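You operate a simulated robot arm through the tools that you are given. There is no shell and no other tool. Be economical: measure what you need, move in short steps, check, and stop when the job is done.

You run a simulated two-armed robot. Do the job below in one go: nothing can be reset, and whatever is moved stays where it is left.

## Task
Hold the nozzle holder, pull the grey nozzle and fit the gold one.
Fine: grey nozzle in the white cup, gold one pushed home, then the holder on the steel tray; drop nothing on the floor. Set down upright: square nozzle holder.

It is judged by the outcome, as a careful person would: the job done as asked, and still so three seconds after it is handed in. It fails if anything else is knocked over, pushed out of place, dropped, spilled or broken.

## Robot
Two 7-joint arms with two-finger parallel grippers on one trunk, on a base that drives. Base frame: it is fixed to the floor where the robot stands at the start and does not move with it; the origin is under the middle of the robot, x ahead of it, y to its left, z up; the surface under the hand at the start is at about z = 86. Lengths are in cm, angles in degrees, forces in N, time in s.
The left shoulder is at the start at [7, 16.3, 117], the right one opposite. With the tool pointing down near the work surface each hand reaches from about 40 to 88 cm from the robot's upright axis, wherever it stands, measured 20 degrees to its own side. Places, roughly: square holder's bore [50, -20, 100]; steel tray [50, 70, 90]; white cup [40, -40, 90]. Payload 3.43 kg a hand.
The tool frame of a hand sits at the grasp point between the pads (the TCP): z along the fingers, y along the line on which they close. The tips reach 3.4 cm beyond it. The gripper opens to 12.8 cm. The fingers are 2.4 cm wide and 1.2 cm thick; the gripper's body (4.8 by 13 cm) begins 9.6 cm behind the TCP.
Orientation is that of the tool frame in the base frame, as [roll, pitch, yaw] about the fixed x, y, z axes, in that order (R = Rz(yaw) Ry(pitch) Rx(roll)). With the fingers straight down and closing along the base's y, the tool's x points along the base's -x, its y along +y and its z along -z.

## Interface
- The arms move only by the tool jog_arm. It takes "left_targets", "right_targets" or both (then of equal length, played together; a hand with none holds still); each is a list of rows, each a list of 7 numbers: the gripper command, from -1 (shut) to 1 (fully open), values between in proportion, then the shift along the tool's x, y, z in cm, then the turn, a rotation vector about the tool's x, y, z in degrees. In form: [[claw, tx, ty, tz, ax, ay, az], ...]. A call has 1 to 10 rows; each row is the pose to reach, as a shift and turn from the pose commanded when the call began, along the tool's axes at that moment. Each row takes 0.2 s and may step no farther than 5 cm and 8.6 degrees from the row before; otherwise, or with a gripper value out of range, the whole call is refused. Where a pose cannot be reached the arm comes as near as it can. A force on the tool above 90 N (or 10 N above the force at the start of the call, whichever is more), or a blocked arm, ends the call early, and 0.2 s more pass. The fingers move at their own pace (about 15.3 cm/s each) and stop on an object; they squeeze with about 25 N. The grip force told is the motor's: it shows also when the fingers shut on nothing. Time passes only in rows, and 0.2 s behind the last, so rows that repeat a pose let the fingers close. The reply holds the time, the measured pose of the TCP, the force on the tool along the base axes, the opening and the grip force, in the units named above and with some noise, with the torque about the TCP (base axes, N m) and any sound that the robot's microphone picked up, and new pictures: "show" is both (left out), scene, wrist or none (wrist: the cameras of the hands that moved).
- Cameras (640 x 400 px; columns grow to the right, rows downward): "scene" is now at [14.14, -0.15, 140.7]; the picture's right is [-0.01, -1.00, -0.00], its down [-0.49, 0.01, -0.87] and it looks along [0.87, -0.01, -0.49] (base axes); focal length 214 px, centre (320, 200). "left" rides on the left gripper at [7.6, 1.1, -16] in its tool frame; the picture's right is [-0.15, 0.99, 0.00], its down [-0.88, -0.13, -0.46] and it looks along [-0.45, -0.07, 0.89] (tool axes); focal length 234 px, centre (320, 200). "right" rides on the right gripper at [7.6, -1.1, -16] in its tool frame; the picture's right is [0.15, 0.99, 0.00], its down [-0.88, 0.13, -0.46] and it looks along [-0.45, 0.07, 0.89] (tool axes); focal length 234 px, centre (320, 200). There is no depth. A picture from a camera that has moved, and an enlarged one, comes with that camera's place and axes in the base frame and with its lens.
- move_column(by): slides the trunk up (or, below 0, down) by that many cm; the arms and the scene camera ride with it, the base frame stays. It gives what a move gives, with no picture.
- base_move(legs): drives the robot by 1 to 6 legs, each [ahead, left, turn to the left] in cm, cm and degrees, along the robot's own axes; the way and the turn of a leg run together, so that a leg with both is an arc; at most 150 cm and 180 degrees a leg. The arms and the cameras ride along, it lands a little off, and it stops where it bumps. It gives what a move gives, and a new picture of the scene camera.
- pan_tilt(pan, tilt): turns the head with the scene camera to pan (to the left, within 86 degrees either way) and tilt (down, from -29 to 69), counted from straight ahead of the robot. It gives what a move gives, and a new picture of the scene camera.
- zoom(camera, box): a new picture of the part [left, top, right, bottom] of that camera's present view, enlarged. No time passes.
- sign_off(): hands the job in; it is judged then, once.

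Go step by step. Nothing tells you exact positions but the pictures and the camera data: compare them with the known pose of the tool, close in by small moves and look again before you grip or let go. The budget is 120 turns and 260 pictures, counting those below and the enlarged ones. Unless the task says otherwise, let go and move clear before handing in, and close with one line.

The tools are called after "Request:" by a JSON object that holds its "name" and its "arguments". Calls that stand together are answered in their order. jog_arm: Moves the arms, as the interface text tells. Its arguments: {"type":"object","properties":{"left_targets":{"type":"array","items":{"type":"array","items":{"type":"number"}}},"right_targets":{"type":"array","items":{"type":"array","items":{"type":"number"}}},"show":{"type":"string","enum":["both","scene","wrist","none"]}},"required":[]} The other tools are called the same way: move_column (by) slides the trunk up or down; base_move (legs) drives the base; pan_tilt (pan, tilt) turns the head that bears the scene camera; zoom (camera, box) takes an enlarged picture of a part of a camera's view; sign_off () hands the job in.

At the start:

```text
clock: 0.0
left_tool_pos: [58.0, -1.82, 124.46]
left_tcp_rot: [179.9, 0.0, 180.0]
left_force: [-0.2, 0.2, 0.9]
left_ft_torque: [0.0, 0.02, 0.02]
left_grip_width: 12.8
left_finger_force: 0.1
right_tool_pos: [46.76, -35.28, 130.17]
right_tcp_rot: [-179.9, 0.1, -180.0]
right_force: [0.1, -0.3, -0.5]
right_ft_torque: [0.0, -0.01, -0.03]
right_grip_width: 12.81
right_finger_force: 0.1
trunk travel left (down, up): [-65.0, 29.0]
robot x, y, heading: [0.39, -0.17, 0.0]
head pan, tilt: [-0.6, 29.6]
```

scene: 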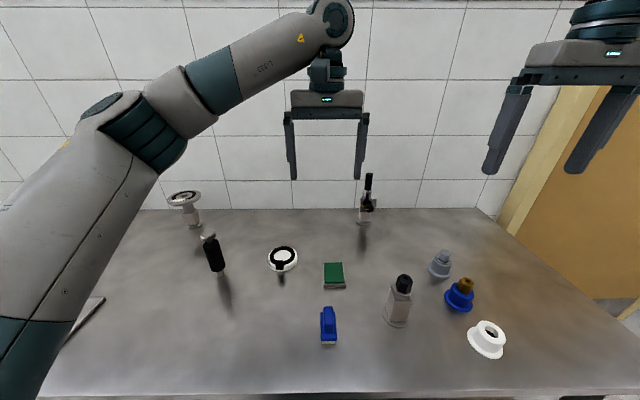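
right: 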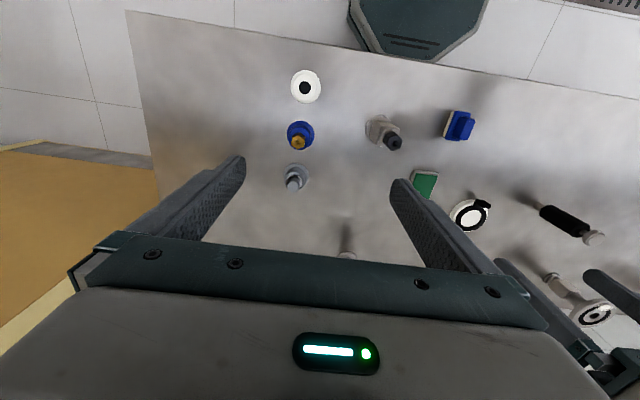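
left: 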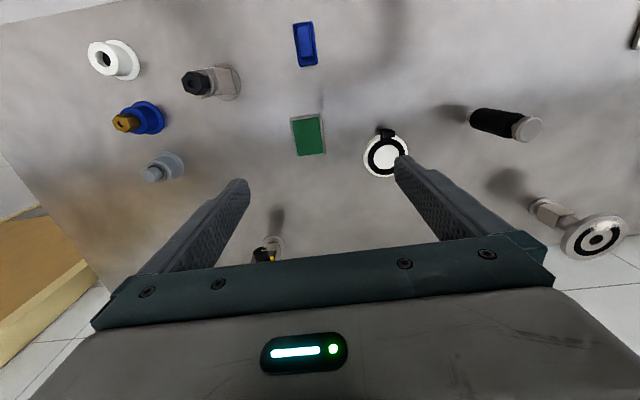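

I see a steel bench with a square holder (dark nozzle on top), a blue stand with a gold nozzle, a grey stand and a white cup on the right. I'll enlarge the views to identify them.

Request:
{"name": "zoom", "arguments": {"camera": "scene", "box": [360, 230, 540, 370]}}

Request:
{"name": "zoom", "arguments": {"camera": "right", "box": [240, 50, 500, 210]}}

Request:
{"name": "zoom", "arguments": {"camera": "left", "box": [60, 20, 340, 200]}}

Request:
{"name": "pan_tilt", "arguments": {"pan": 50, "tilt": 35}}

```text
2.86 times, centred on (450, 300) of scene
camera zoom: at [14.14, -0.15, 140.7], right [-0.01, -1.0, 0.0], down [-0.49, 0.01, -0.87], along [0.87, -0.01, -0.49], focal length 613 px, centre (-51, -86)
```

zoom: 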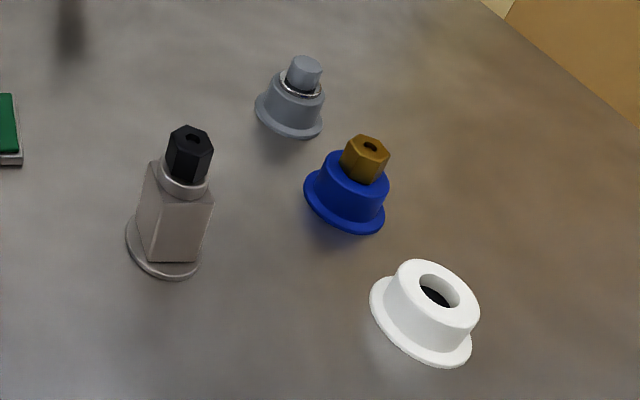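

```text
2.46 times, centred on (370, 130) of right
camera zoom: at [39.2, -36.32, 146.21], right [-0.15, 0.99, 0.0], down [0.88, 0.13, 0.46], along [0.45, 0.07, -0.89], focal length 576 px, centre (197, 372)
```

zoom: 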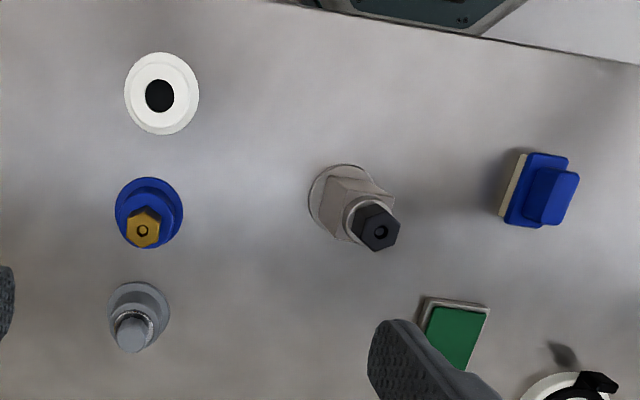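

```text
2.22 times, centred on (200, 110) of left
camera zoom: at [50.47, -0.7, 140.3], right [0.15, 0.99, 0.0], down [0.88, -0.13, 0.46], along [0.45, -0.07, -0.89], focal length 520 px, centre (587, 400)
```

zoom: 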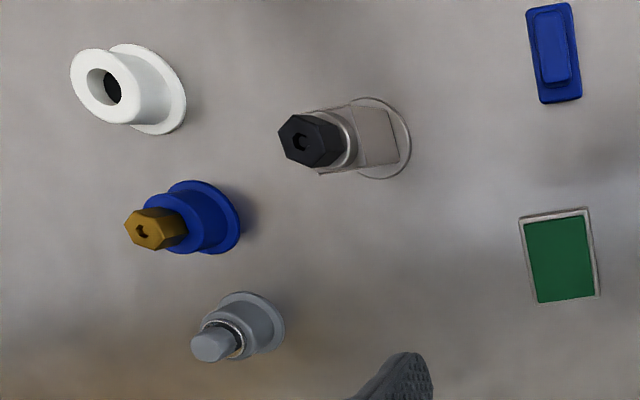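

```text
clock: 1.2
left_tool_pos: [57.98, -1.72, 124.29]
left_tcp_rot: [180.0, 0.1, 180.0]
left_force: [-0.5, 1.5, -0.3]
left_ft_torque: [0.02, -0.03, -0.02]
left_grip_width: 12.82
left_finger_force: 0.0
right_tool_pos: [46.84, -35.25, 130.24]
right_tcp_rot: [180.0, 0.0, -180.0]
right_force: [0.6, -0.1, 0.5]
right_ft_torque: [0.01, -0.02, 0.01]
right_grip_width: 12.79
right_finger_force: 0.1
trunk travel left (down, up): [-65.0, 29.0]
robot x, y, heading: [0.19, 0.23, 0.1]
head pan, tilt: [50.0, 35.0]
camera scene: at [10.75, 6.69, 139.86], right [0.77, -0.64, 0.0], down [-0.37, -0.44, -0.82], along [0.53, 0.63, -0.57], focal length 214 px, centre (320, 200)
```

scene: 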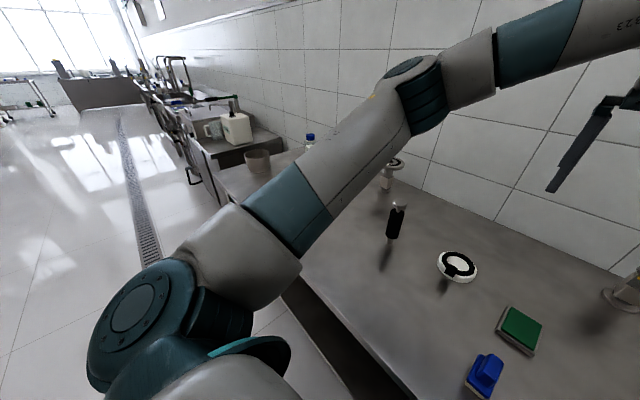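

The square holder stands at about (48,-20), gold in the blue stand at about (51,-38.6), the white cup at (40,-39). I'll aim the head at this cluster for a better look.

Request:
{"name": "pan_tilt", "arguments": {"pan": -30, "tilt": 45}}

Request:
{"name": "zoom", "arguments": {"camera": "scene", "box": [200, 150, 330, 231]}}

```text
clock: 2.7
left_tool_pos: [57.99, -1.79, 124.45]
left_tcp_rot: [-180.0, -0.1, 179.9]
left_force: [0.9, -0.2, -0.8]
left_ft_torque: [-0.02, 0.0, 0.0]
left_grip_width: 12.77
left_finger_force: 0.0
right_tool_pos: [46.91, -35.24, 130.11]
right_tcp_rot: [180.0, 0.0, 179.9]
right_force: [0.1, 0.0, -0.7]
right_ft_torque: [0.0, 0.0, -0.02]
right_grip_width: 12.82
right_finger_force: 0.0
trunk travel left (down, up): [-65.0, 29.0]
robot x, y, heading: [0.13, -0.06, 0.2]
head pan, tilt: [-30.0, 45.0]
camera scene: at [12.13, -4.11, 138.38], right [-0.5, -0.87, 0.0], down [-0.61, 0.35, -0.71], along [0.61, -0.35, -0.71], focal length 214 px, centre (320, 200)
```

scene: 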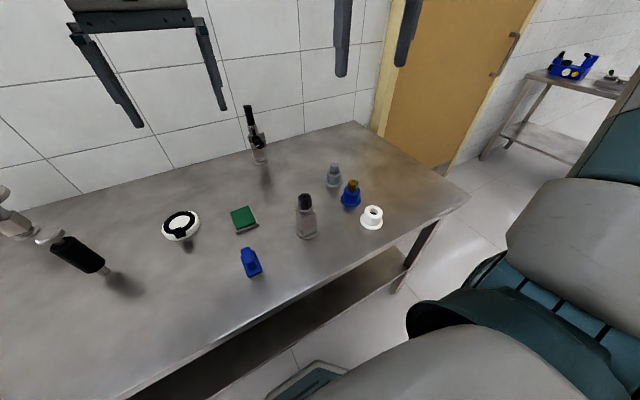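

```text
4.92 times, centred on (265, 190) of scene
camera zoom: at [12.13, -4.11, 138.38], right [-0.5, -0.87, 0.0], down [-0.61, 0.35, -0.71], along [0.61, -0.35, -0.71], focal length 1056 px, centre (591, 247)
```

zoom: 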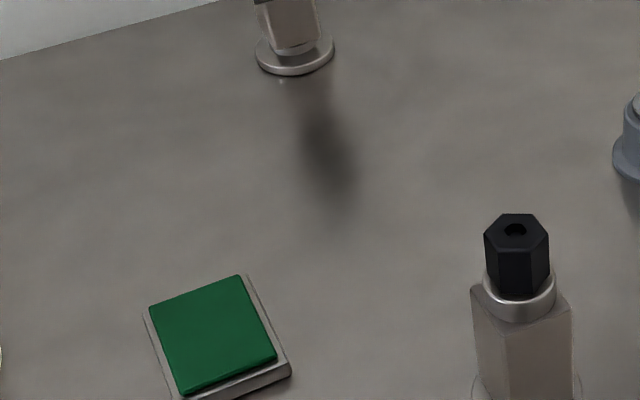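

The dark-grey hex nozzle sits in the square holder. I'll enlarge the holder, its neighbours and the back item.

Request:
{"name": "zoom", "arguments": {"camera": "scene", "box": [272, 180, 336, 244]}}

Request:
{"name": "zoom", "arguments": {"camera": "scene", "box": [316, 155, 396, 235]}}

Request:
{"name": "zoom", "arguments": {"camera": "scene", "box": [220, 95, 300, 175]}}

```text
6.25 times, centred on (304, 212) of scene
camera zoom: at [12.13, -4.11, 138.38], right [-0.5, -0.87, 0.0], down [-0.61, 0.35, -0.71], along [0.61, -0.35, -0.71], focal length 1340 px, centre (420, 125)
```

zoom: 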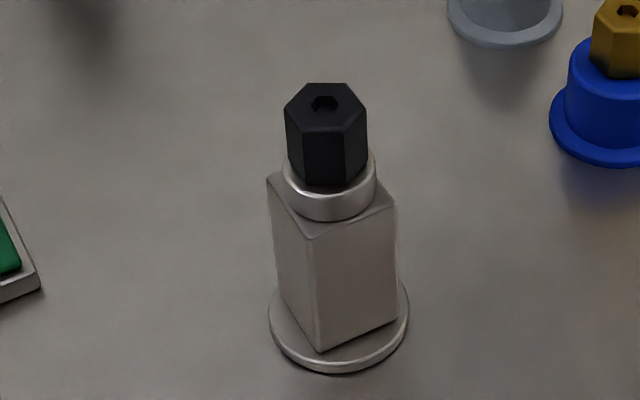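

```text
5.00 times, centred on (356, 195) of scene
camera zoom: at [12.13, -4.11, 138.38], right [-0.5, -0.87, 0.0], down [-0.61, 0.35, -0.71], along [0.61, -0.35, -0.71], focal length 1072 px, centre (140, 225)
```

zoom: 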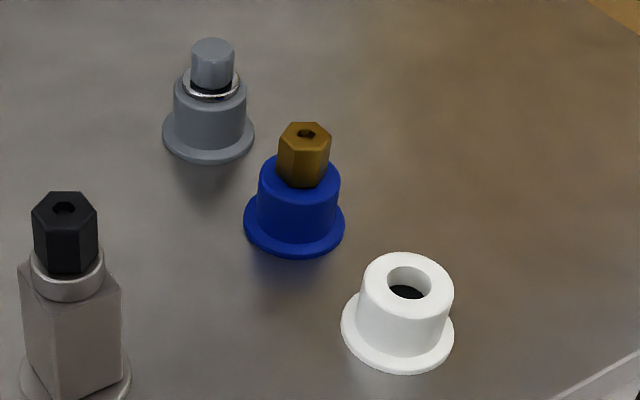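

```text
5.00 times, centred on (260, 135) of scene
camera zoom: at [12.13, -4.11, 138.38], right [-0.5, -0.87, 0.0], down [-0.61, 0.35, -0.71], along [0.61, -0.35, -0.71], focal length 1072 px, centre (620, 525)
```

zoom: 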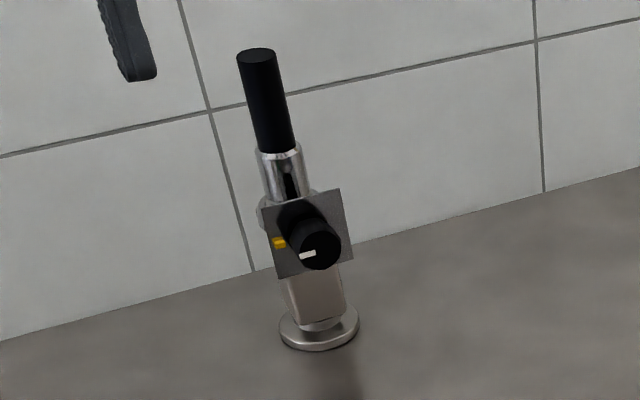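

The square is axis-aligned, centre ≈(47.8,-20.1), body z 87–95, hex top ≈100.4 with flats facing ±y. I'll bring the left hand in from the left with a ~35° downward tilt, fingers closing along x; first turn the hand in yaw.

Request:
{"name": "jog_arm", "arguments": {"left_targets": [[1, 1, 0.4, 0.6, 0, 0, -8], [1, 2, 0.8, 1.2, 0, 0, -16], [1, 3, 1.2, 1.8, 0, 0, -24], [1, 4, 1.6, 2.4, 0, 0, -32], [1, 5, 2, 3, 0, 0, -40], [1, 6, 2.4, 3.6, 0, 0, -48], [1, 7, 2.8, 4.2, 0, 0, -56], [1, 8, 3.2, 4.8, 0, 0, -64], [1, 9, 3.6, 5.4, 0, 0, -72], [1, 10, 4, 6, 0, 0, -80]], "show": "scene"}}

```text
clock: 4.9
left_tool_pos: [47.99, 2.23, 118.36]
left_tcp_rot: [180.0, 0.0, -99.9]
left_force: [-1.0, 0.3, 0.9]
left_ft_torque: [0.0, 0.01, 0.02]
left_grip_width: 12.8
left_finger_force: 0.0
right_tool_pos: [46.72, -35.26, 130.21]
right_tcp_rot: [180.0, 0.1, -180.0]
right_force: [0.4, -0.1, 0.9]
right_ft_torque: [0.03, 0.0, -0.02]
right_grip_width: 12.8
right_finger_force: 0.0
trunk travel left (down, up): [-65.0, 29.0]
robot x, y, heading: [-0.12, -0.15, -0.0]
head pan, tilt: [-30.0, 45.0]
camera scene: at [12.1, -4.09, 138.38], right [-0.5, -0.87, 0.0], down [-0.61, 0.35, -0.71], along [0.61, -0.35, -0.71], focal length 214 px, centre (320, 200)
```

scene: 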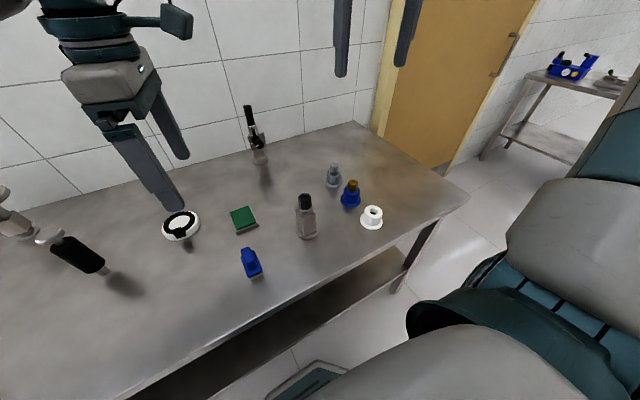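

Yaw is good; now the tilt.

Request:
{"name": "jog_arm", "arguments": {"left_targets": [[1, 0, 0, 1, 0.7, 7.8, -1.3], [1, 0, 0, 2, 1.4, 15.7, -2.6], [1, 0, 0, 3, 2.1, 23.5, -3.9], [1, 0, 0, 4, 2.8, 31.4, -5.3], [1, 0, 0, 5, 3.4, 39.2, -6.6], [1, 0, 0, 6, 4.1, 47, -7.9], [1, 0, 0, 6, 4.8, 54.9, -9.2]]}}

```text
clock: 6.5
left_tool_pos: [48.07, 2.27, 112.4]
left_tcp_rot: [-179.8, -55.2, -90.1]
left_force: [0.4, -0.2, -0.6]
left_ft_torque: [-0.02, 0.03, 0.0]
left_grip_width: 12.79
left_finger_force: 0.0
right_tool_pos: [46.79, -35.25, 130.24]
right_tcp_rot: [-180.0, 0.0, 179.9]
right_force: [0.2, 0.3, 0.5]
right_ft_torque: [-0.03, -0.02, 0.01]
right_grip_width: 12.79
right_finger_force: 0.1
trunk travel left (down, up): [-65.0, 29.0]
robot x, y, heading: [0.28, -0.21, 0.2]
head pan, tilt: [-30.0, 45.0]
camera scene: at [12.12, -4.0, 138.39], right [-0.5, -0.87, 0.0], down [-0.61, 0.35, -0.71], along [0.61, -0.35, -0.71], focal length 214 px, centre (320, 200)
camera left: at [46.94, 11.04, 127.73], right [-0.99, 0.08, -0.12], down [0.13, 0.88, -0.46], along [0.07, -0.47, -0.88], focal length 234 px, centre (320, 200)
```

scene: 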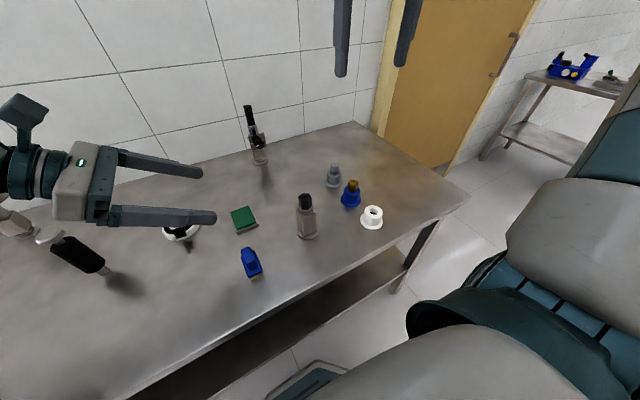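
left: 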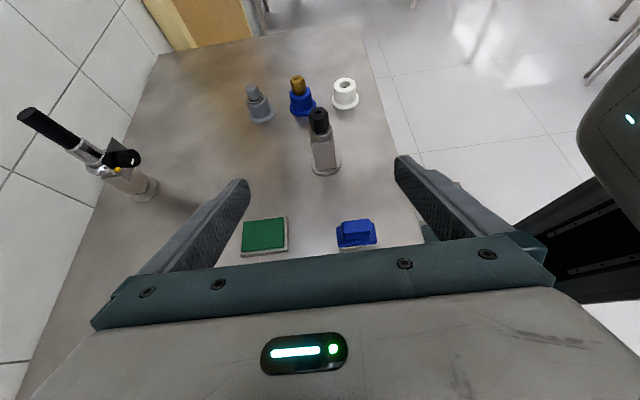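

Good view from the left. Move to a pre-grasp 12 cm back along the tool axis.

Request:
{"name": "jog_arm", "arguments": {"left_targets": [[1, -1.1, 0.1, 4.6, 0, 0, 0], [1, -2.2, 0.2, 9.2, 0, 0, 0], [1, -3.3, 0.3, 13.8, 0, 0, 0], [1, -4.4, 0.3, 18.4, 0, 0, 0]]}}

```text
clock: 7.5
left_tool_pos: [47.73, -10.46, 98.21]
left_tcp_rot: [180.0, -55.0, -90.2]
left_force: [0.5, 0.2, 0.4]
left_ft_torque: [-0.02, 0.02, -0.03]
left_grip_width: 12.79
left_finger_force: 0.1
right_tool_pos: [46.89, -35.47, 130.07]
right_tcp_rot: [-180.0, 0.1, 180.0]
right_force: [0.0, -0.8, 0.6]
right_ft_torque: [0.03, -0.01, 0.03]
right_grip_width: 12.79
right_finger_force: 0.0
trunk travel left (down, up): [-65.0, 29.0]
robot x, y, heading: [-0.24, 0.46, 0.2]
head pan, tilt: [-30.0, 45.0]
camera scene: at [12.18, -4.22, 138.37], right [-0.5, -0.87, 0.0], down [-0.61, 0.35, -0.71], along [0.61, -0.35, -0.71], focal length 214 px, centre (320, 200)
camera left: at [46.69, -1.76, 113.54], right [-0.99, 0.08, -0.12], down [0.13, 0.88, -0.46], along [0.07, -0.47, -0.88], focal length 234 px, centre (320, 200)
```

scene: 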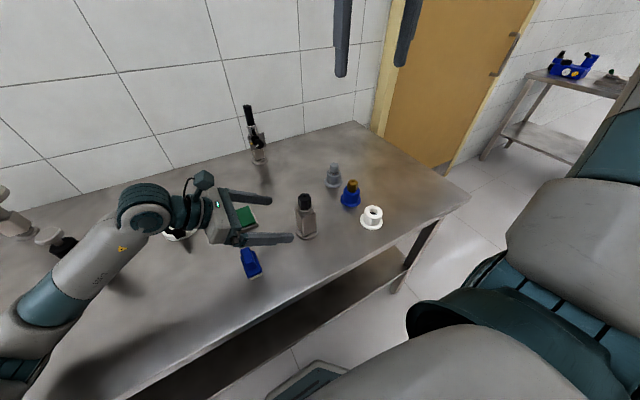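
left: 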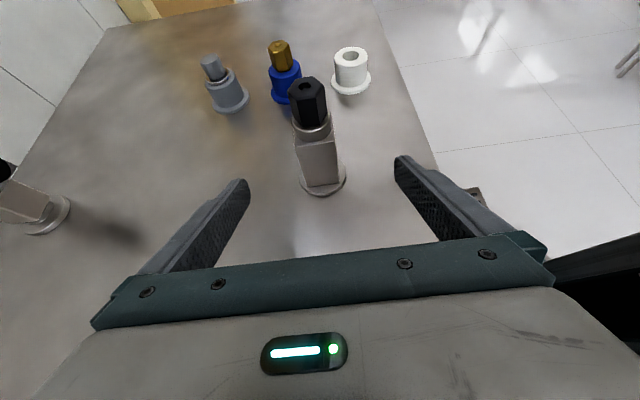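

Request:
{"name": "zoom", "arguments": {"camera": "left", "box": [270, 60, 370, 210]}}

```text
2.67 times, centred on (320, 135) of left
camera zoom: at [46.69, -1.76, 113.54], right [-0.99, 0.08, -0.12], down [0.13, 0.88, -0.46], along [0.07, -0.47, -0.88], focal length 624 px, centre (320, 373)
```

zoom: 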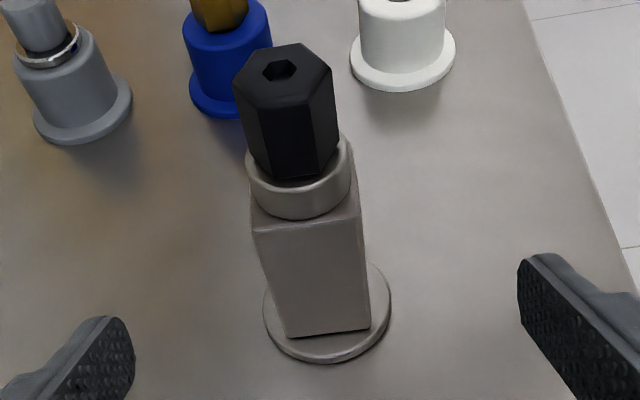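

Holder centre x ≈48.0. Advance, then check before closing.

Request:
{"name": "jog_arm", "arguments": {"left_targets": [[1, 0, -0.3, 4, 0, 0, 0], [1, 0, -0.3, 8, 0, 0, 0], [1, 0, -0.3, 11.7, 0, 0, 0], [1, 0, -0.3, 11.7, 0, 0, 0]]}}

Request:
{"name": "zoom", "arguments": {"camera": "scene", "box": [230, 170, 390, 270]}}

```text
clock: 8.5
left_tool_pos: [48.74, -18.43, 93.19]
left_tcp_rot: [-175.8, -54.4, -92.3]
left_force: [0.5, -0.9, -1.1]
left_ft_torque: [-0.02, -0.01, 0.0]
left_grip_width: 12.81
left_finger_force: 0.1
right_tool_pos: [45.84, -34.62, 131.0]
right_tcp_rot: [-179.9, 0.5, -179.8]
right_force: [0.7, 0.4, 0.9]
right_ft_torque: [-0.01, -0.02, -0.02]
right_grip_width: 12.82
right_finger_force: 0.0
trunk travel left (down, up): [-65.0, 29.0]
robot x, y, heading: [-0.09, 0.19, -0.0]
head pan, tilt: [-30.0, 45.0]
camera scene: at [10.94, -3.47, 138.8], right [-0.5, -0.87, 0.0], down [-0.61, 0.35, -0.71], along [0.62, -0.35, -0.7], focal length 214 px, centre (320, 200)
camera left: at [46.89, -9.93, 108.46], right [-0.98, 0.07, -0.16], down [0.13, 0.89, -0.45], along [0.11, -0.46, -0.88], focal length 234 px, centre (320, 200)
```

scene: 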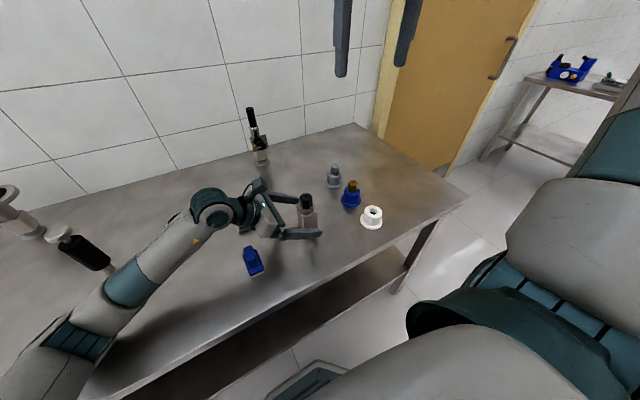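
left: 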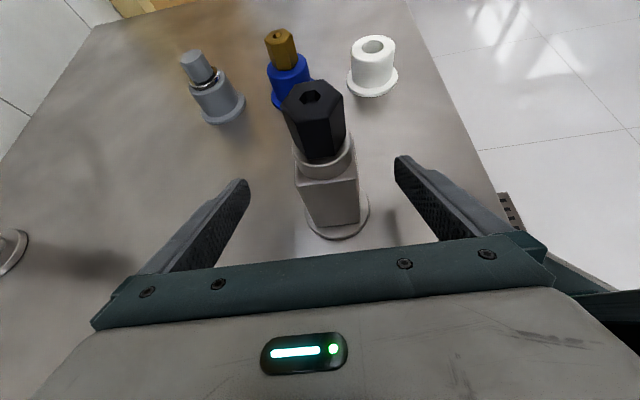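

```text
4.00 times, centred on (310, 220) of scene
camera zoom: at [10.94, -3.47, 138.8], right [-0.5, -0.87, 0.0], down [-0.61, 0.35, -0.71], along [0.62, -0.35, -0.7], focal length 858 px, centre (360, 120)
```

zoom: 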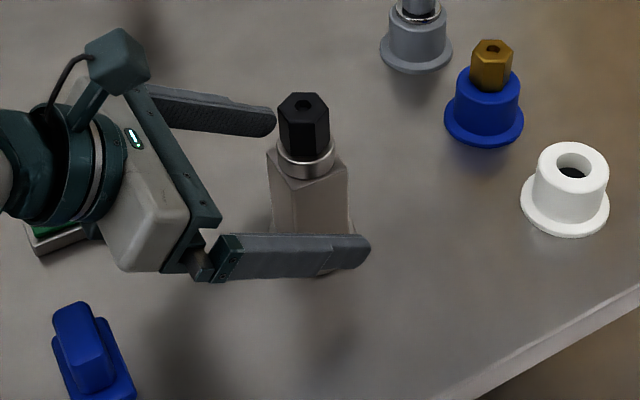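

The robot body got pushed (camera and right hand shifted ~1 cm): the left elbow is probably pressing on the bench edge. I back off and raise the trunk so that the elbow rides higher.

Request:
{"name": "jog_arm", "arguments": {"left_targets": [[1, 0, 0, -4, 0, 0, 0], [1, 0, 0, -8, 0, 0, 0], [1, 0, 0, -11.7, 0, 0, 0]], "show": "none"}}

Request:
{"name": "move_column", "arguments": {"by": 18}}

Request:
{"name": "pan_tilt", "arguments": {"pan": -10, "tilt": 60}}

```text
clock: 9.3
left_tool_pos: [47.6, -10.49, 98.28]
left_tcp_rot: [-179.9, -55.0, -90.2]
left_force: [-0.5, -0.5, 0.5]
left_ft_torque: [0.01, 0.0, 0.03]
left_grip_width: 12.81
left_finger_force: 0.0
right_tool_pos: [46.54, -35.26, 130.23]
right_tcp_rot: [180.0, 0.2, 179.9]
right_force: [-0.1, 0.5, 0.0]
right_ft_torque: [0.01, -0.05, -0.01]
right_grip_width: 12.8
right_finger_force: 0.0
trunk travel left (down, up): [-65.0, 29.0]
robot x, y, heading: [0.19, -0.05, -0.0]
head pan, tilt: [-30.0, 45.0]
```

```text
clock: 11.3
left_tool_pos: [47.98, -10.45, 116.3]
left_tcp_rot: [180.0, -55.0, -90.0]
left_force: [-0.1, 0.7, 0.8]
left_ft_torque: [0.0, 0.0, 0.0]
left_grip_width: 12.79
left_finger_force: 0.0
right_tool_pos: [46.91, -35.33, 148.13]
right_tcp_rot: [179.9, 0.0, -180.0]
right_force: [0.7, -0.1, 0.5]
right_ft_torque: [-0.01, 0.01, -0.02]
right_grip_width: 12.79
right_finger_force: 0.1
trunk travel left (down, up): [-83.0, 11.0]
robot x, y, heading: [-0.09, 0.15, 0.2]
head pan, tilt: [-30.0, 45.0]
```

```text
clock: 12.2
left_tool_pos: [47.95, -10.44, 116.3]
left_tcp_rot: [-180.0, -54.9, -90.0]
left_force: [-0.8, -0.1, -0.1]
left_ft_torque: [0.01, 0.02, 0.0]
left_grip_width: 12.8
left_finger_force: 0.0
right_tool_pos: [46.79, -35.27, 148.18]
right_tcp_rot: [-179.9, 0.0, 180.0]
right_force: [0.0, -0.6, 0.3]
right_ft_torque: [0.02, 0.03, -0.01]
right_grip_width: 12.79
right_finger_force: 0.0
trunk travel left (down, up): [-83.0, 11.0]
robot x, y, heading: [0.28, 0.18, 0.3]
head pan, tilt: [-10.0, 60.0]
camera scene: at [11.64, -1.21, 154.43], right [-0.17, -0.98, 0.0], down [-0.85, 0.15, -0.5], along [0.49, -0.09, -0.87], focal length 214 px, centre (320, 200)
```

scene: 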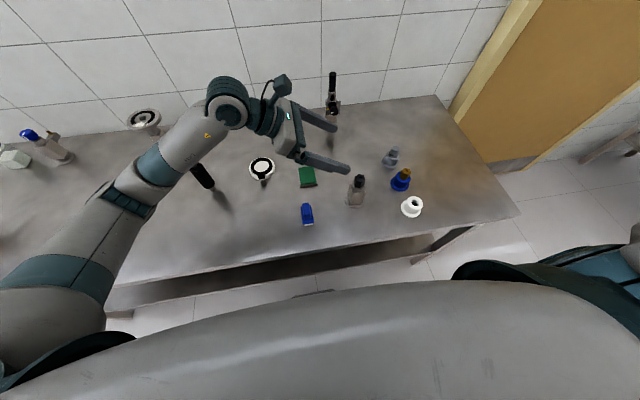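

Clear. Lower to the pre-grasp pose again with the higher shoulder.

Request:
{"name": "jog_arm", "arguments": {"left_targets": [[1, -3.7, 0, 2.6, 0, 0, 0], [1, -7.4, 0, 5.2, 0, 0, 0], [1, -11, 0, 7.7, 0, 0, 0], [1, -14.7, 0, 10.3, 0, 0, 0]]}}

```text
clock: 13.2
left_tool_pos: [47.87, -10.43, 98.37]
left_tcp_rot: [-180.0, -55.0, -90.0]
left_force: [0.7, -0.3, 1.8]
left_ft_torque: [-0.01, 0.02, -0.03]
left_grip_width: 12.8
left_finger_force: 0.0
right_tool_pos: [46.89, -35.34, 148.13]
right_tcp_rot: [-179.9, 0.0, -180.0]
right_force: [0.0, -0.5, 0.1]
right_ft_torque: [0.01, -0.01, 0.0]
right_grip_width: 12.81
right_finger_force: 0.0
trunk travel left (down, up): [-83.0, 11.0]
robot x, y, heading: [-0.09, -0.23, 0.2]
head pan, tilt: [-10.0, 60.0]
camera scene: at [11.66, -1.18, 154.44], right [-0.17, -0.98, 0.0], down [-0.85, 0.15, -0.5], along [0.49, -0.09, -0.87], focal length 214 px, centre (320, 200)
camera left: at [46.83, -1.71, 113.61], right [-0.99, 0.08, -0.12], down [0.13, 0.88, -0.46], along [0.07, -0.47, -0.88], focal length 234 px, centre (320, 200)
```

scene: 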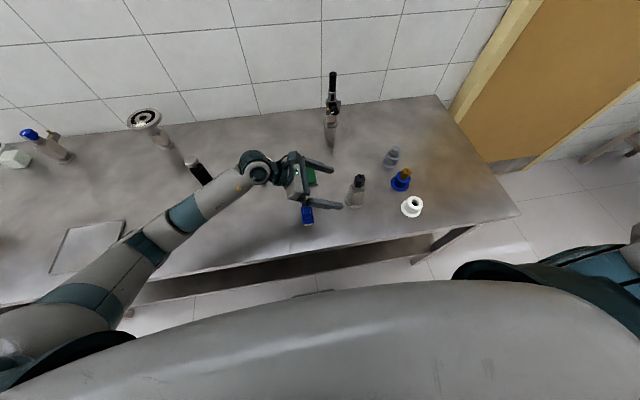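
left: 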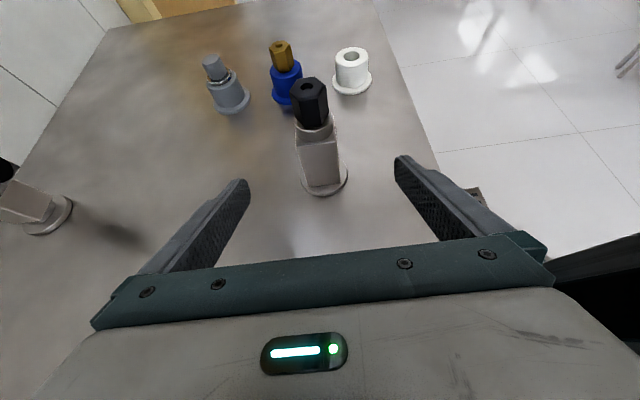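

Request:
{"name": "jog_arm", "arguments": {"left_targets": [[1, 0, -0.1, 4, 0, 0, 0], [1, 0, -0.1, 8, 0, 0, 0], [1, 0, -0.1, 11.8, 0, 0, 0], [1, 0, -0.1, 11.8, 0, 0, 0]]}}

```text
clock: 14.2
left_tool_pos: [48.19, -20.06, 91.51]
left_tcp_rot: [180.0, -55.1, -90.0]
left_force: [1.0, 0.3, -0.6]
left_ft_torque: [0.0, 0.02, -0.03]
left_grip_width: 12.78
left_finger_force: 0.1
right_tool_pos: [47.02, -35.33, 148.11]
right_tcp_rot: [180.0, -0.1, 180.0]
right_force: [-0.4, 0.2, 1.0]
right_ft_torque: [0.01, 0.03, 0.0]
right_grip_width: 12.81
right_finger_force: 0.1
trunk travel left (down, up): [-83.0, 11.0]
robot x, y, heading: [-0.23, 0.12, -0.2]
head pan, tilt: [-10.0, 60.0]
camera scene: at [11.64, -1.17, 154.43], right [-0.17, -0.98, 0.0], down [-0.85, 0.15, -0.5], along [0.49, -0.09, -0.87], focal length 214 px, centre (320, 200)
camera left: at [47.05, -11.3, 106.85], right [-0.99, 0.08, -0.12], down [0.13, 0.88, -0.46], along [0.07, -0.47, -0.88], focal length 234 px, centre (320, 200)
```

scene: 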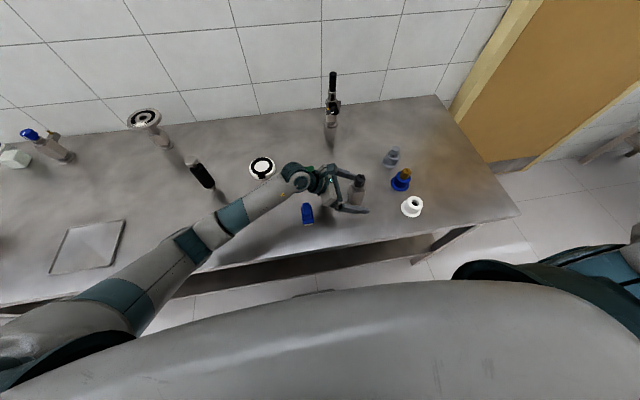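
left: 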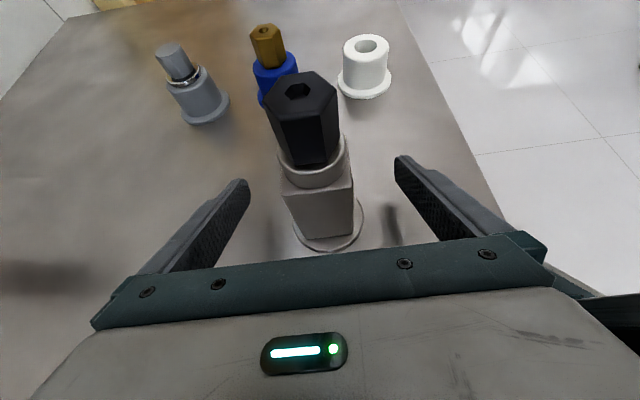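

Positioned without contact. Close the left hand on the holder.

Request:
{"name": "jog_arm", "arguments": {"left_targets": [[0.2, 0, 0, 0, 0, 0, 0], [-0.1, 0, 0, 0, 0, 0, 0], [-0.3, 0, 0, 0, 0, 0, 0], [-0.6, 0, 0, 0, 0, 0, 0], [-1, 0, 0, 0, 0, 0, 0], [-1, 0, 0, 0, 0, 0, 0]], "show": "wrist"}}

```text
clock: 15.6
left_tool_pos: [48.05, -20.07, 91.56]
left_tcp_rot: [-180.0, -54.9, -90.0]
left_force: [-2.0, 0.4, 0.6]
left_ft_torque: [-0.09, 0.1, -0.01]
left_grip_width: 4.35
left_finger_force: 25.1
right_tool_pos: [46.84, -35.32, 148.27]
right_tcp_rot: [-180.0, 0.0, 180.0]
right_force: [-1.1, 0.7, 0.4]
right_ft_torque: [0.0, -0.01, -0.01]
right_grip_width: 12.8
right_finger_force: 0.1
trunk travel left (down, up): [-83.0, 11.0]
robot x, y, heading: [-0.18, -0.09, 0.3]
head pan, tilt: [-10.0, 60.0]
camera left: at [47.03, -11.31, 106.88], right [-0.99, 0.08, -0.12], down [0.13, 0.88, -0.46], along [0.07, -0.47, -0.88], focal length 234 px, centre (320, 200)
```

left: 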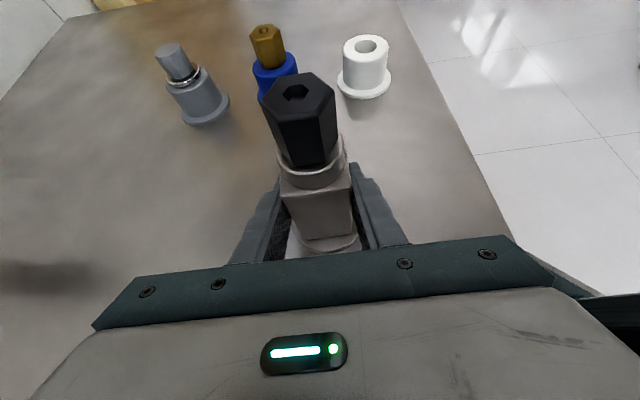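

Firm grip (4.35 cm). Look at hex orientation, and bring the right hand over the nozzle.

Request:
{"name": "zoom", "arguments": {"camera": "left", "box": [230, 10, 410, 180]}}

Request:
{"name": "jog_arm", "arguments": {"right_targets": [[0.6, -0.3, 3.8, 4, 0, 0, 0], [0, -0.6, 7.6, 8, 0, 0, 0], [-0.1, -0.9, 11.4, 12, 0, 0, 0], [-0.1, -1.2, 15.3, 16, 0, 0, 0], [-0.1, -1.2, 15.3, 20, 0, 0, 0], [-0.1, -1.2, 15.3, 24, 0, 0, 0], [-0.1, -1.2, 15.3, 28, 0, 0, 0], [-0.1, -1.2, 15.3, 32, 0, 0, 0], [-0.1, -1.2, 15.3, 35, 0, 0, 0]]}}

```text
2.35 times, centred on (320, 95) of left
camera zoom: at [47.03, -11.31, 106.88], right [-0.99, 0.08, -0.12], down [0.13, 0.88, -0.46], along [0.07, -0.47, -0.88], focal length 551 px, centre (320, 447)
```

zoom: 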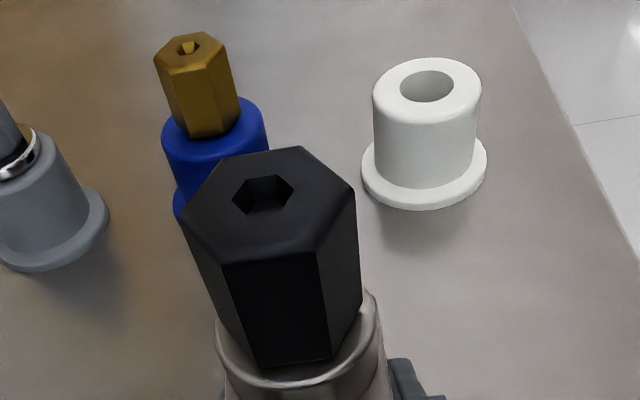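

```text
refused: row 1 steps farther than a row can; nothing moved
```

Hex corners lie along x, so flats face ±y as the right hand closes. Move the right hand above the nozzle in smaller steps.

Request:
{"name": "jog_arm", "arguments": {"right_targets": [[0.6, -0.3, 3.0, 3.5, 0, 0, 0], [0, -0.5, 6, 7, 0, 0, 0], [-0.1, -0.8, 9, 10.5, 0, 0, 0], [-0.1, -1.1, 12, 14, 0, 0, 0], [-0.1, -1.3, 15.3, 17.5, 0, 0, 0], [-0.1, -1.3, 15.3, 22.4, 0, 0, 0], [-0.1, -1.3, 15.3, 27.3, 0, 0, 0], [-0.1, -1.3, 15.3, 32.2, 0, 0, 0], [-0.1, -1.3, 15.3, 37, 0, 0, 0]]}}

```text
clock: 17.6
left_tool_pos: [48.06, -20.16, 91.57]
left_tcp_rot: [179.9, -55.0, -90.0]
left_force: [0.8, -1.8, 1.2]
left_ft_torque: [0.04, -0.09, -0.03]
left_grip_width: 4.38
left_finger_force: 25.6
right_tool_pos: [48.3, -19.99, 111.1]
right_tcp_rot: [180.0, -0.1, -179.9]
right_force: [-0.3, 0.3, 0.0]
right_ft_torque: [-0.02, 0.0, 0.0]
right_grip_width: 5.76
right_finger_force: 0.0
trunk travel left (down, up): [-83.0, 11.0]
robot x, y, heading: [0.03, -0.31, 0.2]
head pan, tilt: [-10.0, 60.0]
camera scene: at [11.73, -1.24, 154.44], right [-0.17, -0.98, 0.0], down [-0.85, 0.15, -0.5], along [0.49, -0.09, -0.87], focal length 214 px, centre (320, 200)
camera right: at [40.56, -21.02, 127.18], right [-0.15, 0.99, 0.0], down [0.88, 0.13, 0.46], along [0.45, 0.07, -0.89], focal length 234 px, centre (320, 200)
```

scene: 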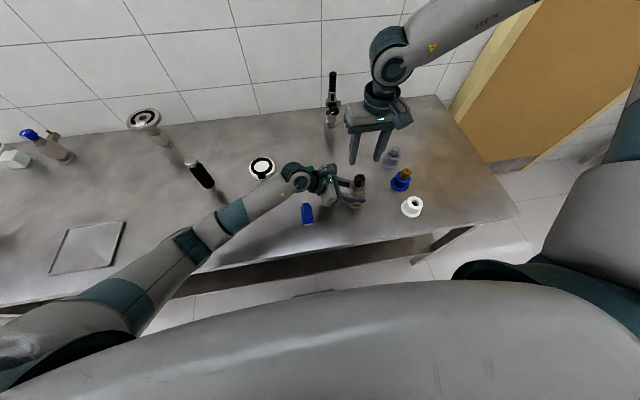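
right: 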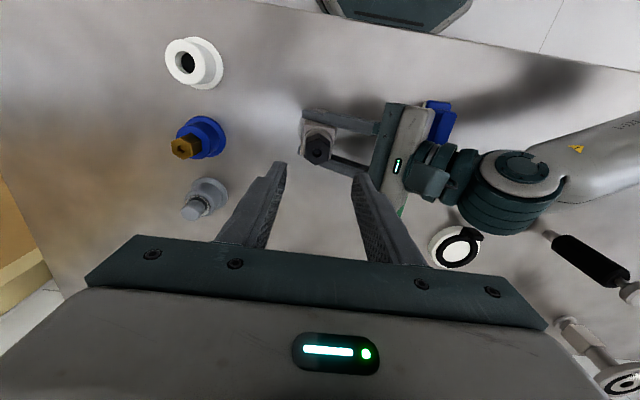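

Nozzle centre ≈(47.9,-20.05), hex from 97.2 to 100.4. Lower so the tips stop just above the collar.

Request:
{"name": "jog_arm", "arguments": {"right_targets": [[-0.1, 0.3, 0, 4, 0, 0, 0], [-0.1, 0.3, 0, 8, 0, 0, 0], [-0.1, 0.3, 0, 10, 0, 0, 0], [-0.1, 0.3, 0, 10, 0, 0, 0]]}}

Request:
{"name": "zoom", "arguments": {"camera": "left", "box": [200, 20, 440, 190]}}

Request:
{"name": "zoom", "arguments": {"camera": "right", "box": [220, 90, 420, 240]}}

```text
clock: 18.6
left_tool_pos: [48.29, -20.12, 91.55]
left_tcp_rot: [180.0, -55.1, -90.0]
left_force: [1.0, -1.9, 2.2]
left_ft_torque: [-0.09, 0.0, 0.1]
left_grip_width: 4.4
left_finger_force: 24.8
right_tool_pos: [47.76, -20.65, 101.85]
right_tcp_rot: [179.9, 0.0, -179.9]
right_force: [-0.7, 0.5, -0.6]
right_ft_torque: [0.03, -0.04, 0.03]
right_grip_width: 5.73
right_finger_force: 0.0
right hand out of reach, approached as far as the arm can: row 3, 4
trunk travel left (down, up): [-83.0, 11.0]
robot x, y, heading: [0.17, -0.07, -0.2]
head pan, tilt: [-10.0, 60.0]
camera scene: at [11.67, -1.2, 154.43], right [-0.17, -0.98, 0.0], down [-0.85, 0.15, -0.5], along [0.49, -0.09, -0.87], focal length 214 px, centre (320, 200)
camera right: at [40.04, -21.67, 117.89], right [-0.15, 0.99, 0.0], down [0.88, 0.13, 0.46], along [0.45, 0.07, -0.89], focal length 234 px, centre (320, 200)
```

scene: 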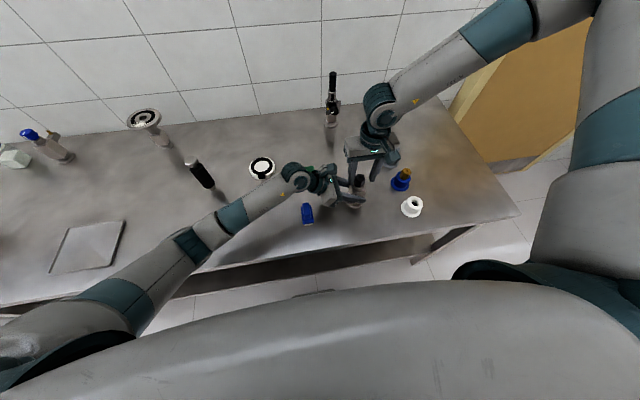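
right: 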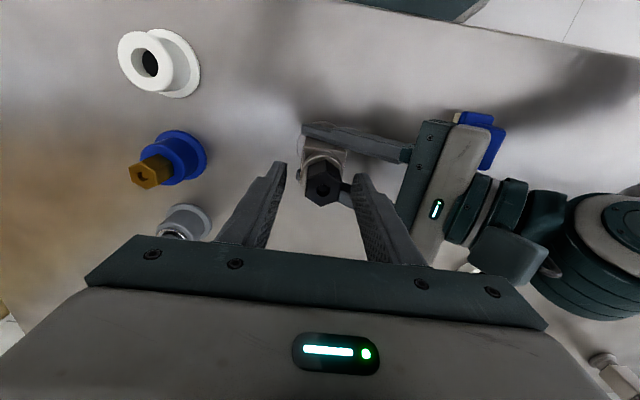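

```text
2.35 times, centred on (320, 105) of left
camera zoom: at [47.08, -11.31, 106.88], right [-0.99, 0.08, -0.12], down [0.13, 0.88, -0.46], along [0.07, -0.47, -0.88], focal length 551 px, centre (320, 424)
```

zoom: 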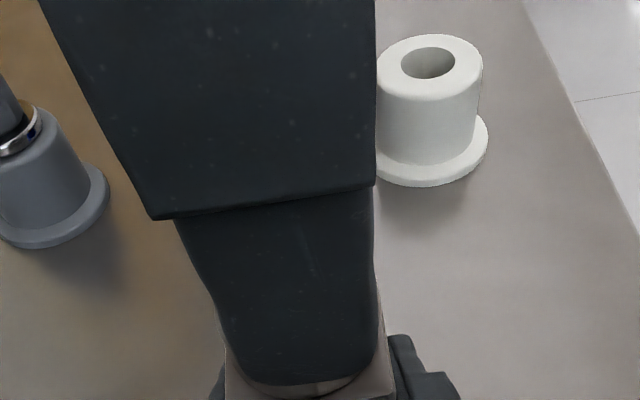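

```text
2.67 times, centred on (320, 165) of right
camera zoom: at [40.04, -21.67, 117.89], right [-0.15, 0.99, 0.0], down [0.88, 0.13, 0.46], along [0.45, 0.07, -0.89], focal length 624 px, centre (320, 293)
```

zoom: 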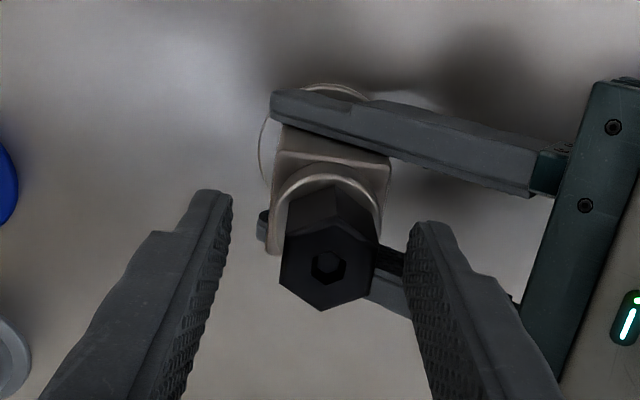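

The right hand can't get the last centimetre with the trunk this high and the robot this close. I'll free the holder, lower the trunk some and back the base a little so both arms have room.

Request:
{"name": "jog_arm", "arguments": {"right_targets": [[-0.1, 0, 0, -4, 0, 0, 0], [-0.1, 0, 0, -8, 0, 0, 0], [0, 0, 0, -12, 0, 0, 0], [0, 0, 0, -16, 0, 0, 0], [0, 0, 0, -20, 0, 0, 0]], "left_targets": [[-0.2, 0, 0, 0, 0, 0, 0], [0.2, 0, 0, 0, 0, 0, 0], [0.8, 0, 0, 0, 0, 0, 0], [1, 0, 0, -3, 0, 0, 0], [1, 0, 0, -6, 0, 0, 0]], "show": "wrist"}}

```text
clock: 19.8
left_tool_pos: [47.97, -14.97, 94.96]
left_tcp_rot: [-179.8, -55.1, -90.2]
left_force: [0.2, 0.3, 0.2]
left_ft_torque: [0.0, 0.0, 0.02]
left_grip_width: 12.79
left_finger_force: 0.0
right_tool_pos: [47.47, -20.54, 121.96]
right_tcp_rot: [-179.9, 0.2, 179.9]
right_force: [-0.7, 0.1, -0.2]
right_ft_torque: [-0.07, -0.02, 0.0]
right_grip_width: 6.4
right_finger_force: 0.0
trunk travel left (down, up): [-83.0, 11.0]
robot x, y, heading: [0.01, -0.37, -0.0]
head pan, tilt: [-10.0, 60.0]
camera right: at [39.86, -21.52, 138.05], right [-0.15, 0.99, 0.0], down [0.88, 0.13, 0.46], along [0.45, 0.07, -0.89], focal length 234 px, centre (320, 200)
camera left: at [46.88, -6.32, 110.32], right [-0.99, 0.08, -0.12], down [0.13, 0.88, -0.46], along [0.07, -0.47, -0.88], focal length 234 px, centre (320, 200)
```

right: 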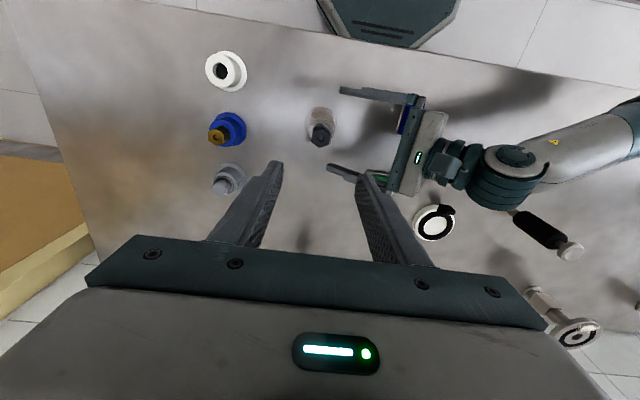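
left: 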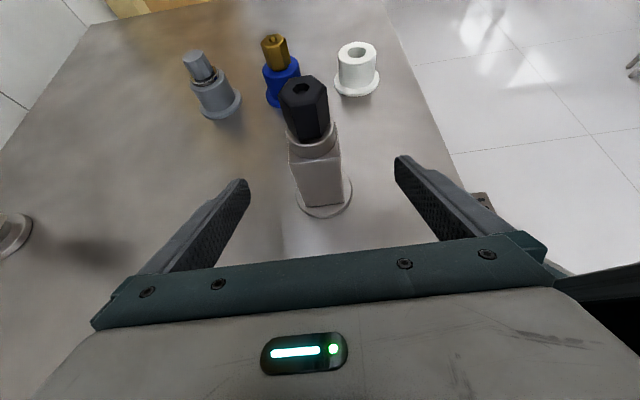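

Now retract and raise the left, then lower the trunk 8 and back up 8.

Request:
{"name": "jog_arm", "arguments": {"left_targets": [[1, 0, 0, -4, 0, 0, 0], [1, 0, 0, -8, 0, 0, 0], [1, 3.3, 0, -10, 0, 0, 0], [1, 6.6, 0, -12, 0, 0, 0], [1, 9.8, 0, -14, 0, 0, 0]], "show": "none"}}

Request:
{"name": "base_move", "arguments": {"legs": [[-8, 0, 0]]}}

Request:
{"name": "move_column", "arguments": {"by": -8}}

```text
clock: 20.9
left_tool_pos: [47.93, -9.17, 111.1]
left_tcp_rot: [180.0, -55.2, -90.0]
left_force: [-0.4, -1.0, 0.1]
left_ft_torque: [-0.03, 0.01, -0.02]
left_grip_width: 12.79
left_finger_force: 0.1
right_tool_pos: [47.64, -20.61, 121.9]
right_tcp_rot: [-180.0, 0.0, -179.9]
right_force: [-0.4, -0.9, 1.2]
right_ft_torque: [0.0, -0.02, 0.02]
right_grip_width: 6.41
right_finger_force: 0.2
trunk travel left (down, up): [-83.0, 11.0]
robot x, y, heading: [0.05, 0.34, -0.0]
head pan, tilt: [-10.0, 60.0]
```

```text
clock: 22.0
left_tool_pos: [40.43, -9.32, 110.93]
left_tcp_rot: [179.7, -55.0, -89.9]
left_force: [-0.6, 0.8, -0.4]
left_ft_torque: [0.02, 0.0, -0.03]
left_grip_width: 12.78
left_finger_force: 0.0
right_tool_pos: [40.14, -20.66, 121.7]
right_tcp_rot: [180.0, -0.2, -180.0]
right_force: [0.9, 0.5, 0.4]
right_ft_torque: [-0.05, 0.03, 0.0]
right_grip_width: 6.41
right_finger_force: 0.0
trunk travel left (down, up): [-83.0, 11.0]
robot x, y, heading: [-7.46, 0.08, 0.1]
head pan, tilt: [-10.0, 60.0]
camera scene: at [4.19, -1.21, 154.38], right [-0.17, -0.98, 0.0], down [-0.85, 0.15, -0.5], along [0.49, -0.09, -0.87], focal length 214 px, centre (320, 200)
```

scene: 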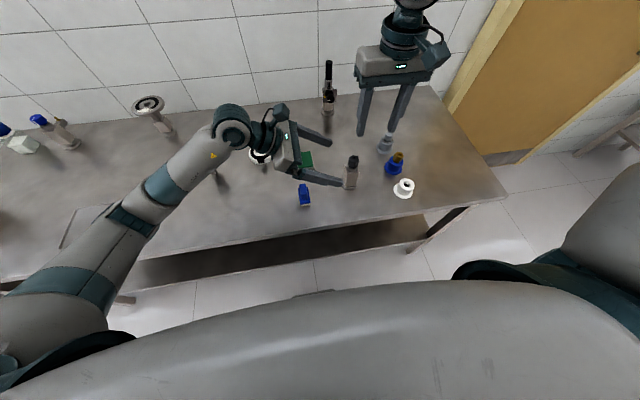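

```text
clock: 23.2
left_tool_pos: [40.19, -9.37, 103.2]
left_tcp_rot: [179.9, -55.0, -90.0]
left_force: [0.5, 0.1, 0.1]
left_ft_torque: [-0.01, -0.03, 0.03]
left_grip_width: 12.79
left_finger_force: 0.0
right_tool_pos: [39.8, -20.55, 113.93]
right_tcp_rot: [-180.0, -0.1, -180.0]
right_force: [-0.9, 0.6, 0.2]
right_ft_torque: [0.03, -0.03, 0.02]
right_grip_width: 6.41
right_finger_force: 0.0
trunk travel left (down, up): [-75.0, 19.0]
robot x, y, heading: [-7.94, 0.18, 0.3]
head pan, tilt: [-10.0, 60.0]
```

Now left to pre-grasp, right above the nozzle.

Request:
{"name": "jog_arm", "arguments": {"left_targets": [[1, 0, -4, 0, 0, 0, 0], [1, -1.5, -7.8, 1.5, 0, 0, 0], [1, -3.5, -7.8, 3.5, 0, 0, 0], [1, -3.5, -7.8, 3.5, 0, 0, 0]], "right_targets": [[0, -3, 0.2, 0, 0, 0, 0], [0, -6, 0.5, 0, 0, 0, 0], [0, -8.2, 0.5, 1, 0, 0, 0], [0, -8.2, 0.5, 1, 0, 0, 0]], "show": "wrist"}}

Request:
{"name": "zoom", "arguments": {"camera": "left", "box": [270, 60, 370, 210]}}

```text
clock: 24.2
left_tool_pos: [47.97, -10.28, 98.19]
left_tcp_rot: [-179.9, -55.1, -90.0]
left_force: [0.4, 0.4, 0.5]
left_ft_torque: [0.02, 0.02, 0.0]
left_grip_width: 12.78
left_finger_force: 0.1
right_tool_pos: [48.1, -20.2, 112.89]
right_tcp_rot: [180.0, 0.0, -179.9]
right_force: [0.5, 0.5, 0.2]
right_ft_torque: [0.01, -0.02, 0.0]
right_grip_width: 6.41
right_finger_force: 0.2
trunk travel left (down, up): [-75.0, 19.0]
robot x, y, heading: [-7.55, -0.05, -0.1]
head pan, tilt: [-10.0, 60.0]
camera right: at [40.4, -21.18, 128.94], right [-0.15, 0.99, 0.0], down [0.88, 0.13, 0.46], along [0.45, 0.07, -0.89], focal length 234 px, centre (320, 200)
camera left: at [46.87, -1.48, 113.53], right [-0.99, 0.08, -0.12], down [0.13, 0.88, -0.46], along [0.07, -0.47, -0.88], focal length 234 px, centre (320, 200)
```

right: 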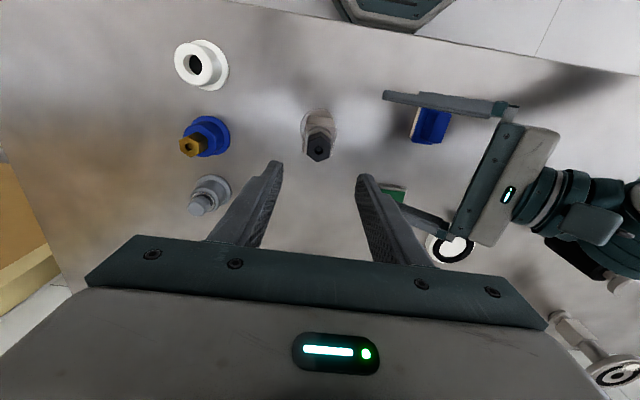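
left: 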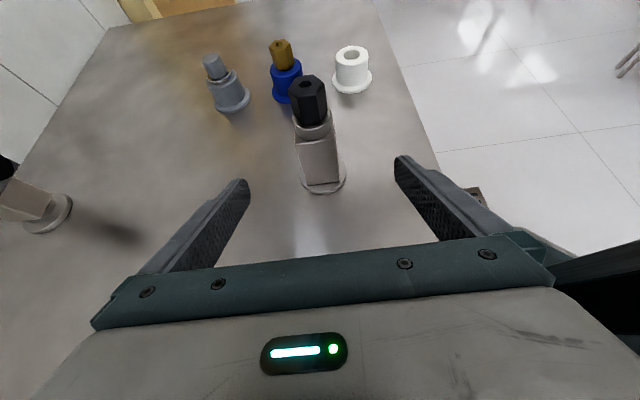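

```text
2.67 times, centred on (320, 135) of left
camera zoom: at [46.87, -1.48, 113.53], right [-0.99, 0.08, -0.12], down [0.13, 0.88, -0.46], along [0.07, -0.47, -0.88], focal length 624 px, centre (320, 373)
```

zoom: 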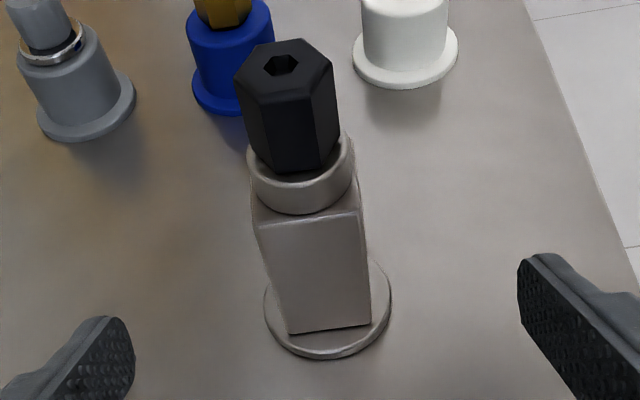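

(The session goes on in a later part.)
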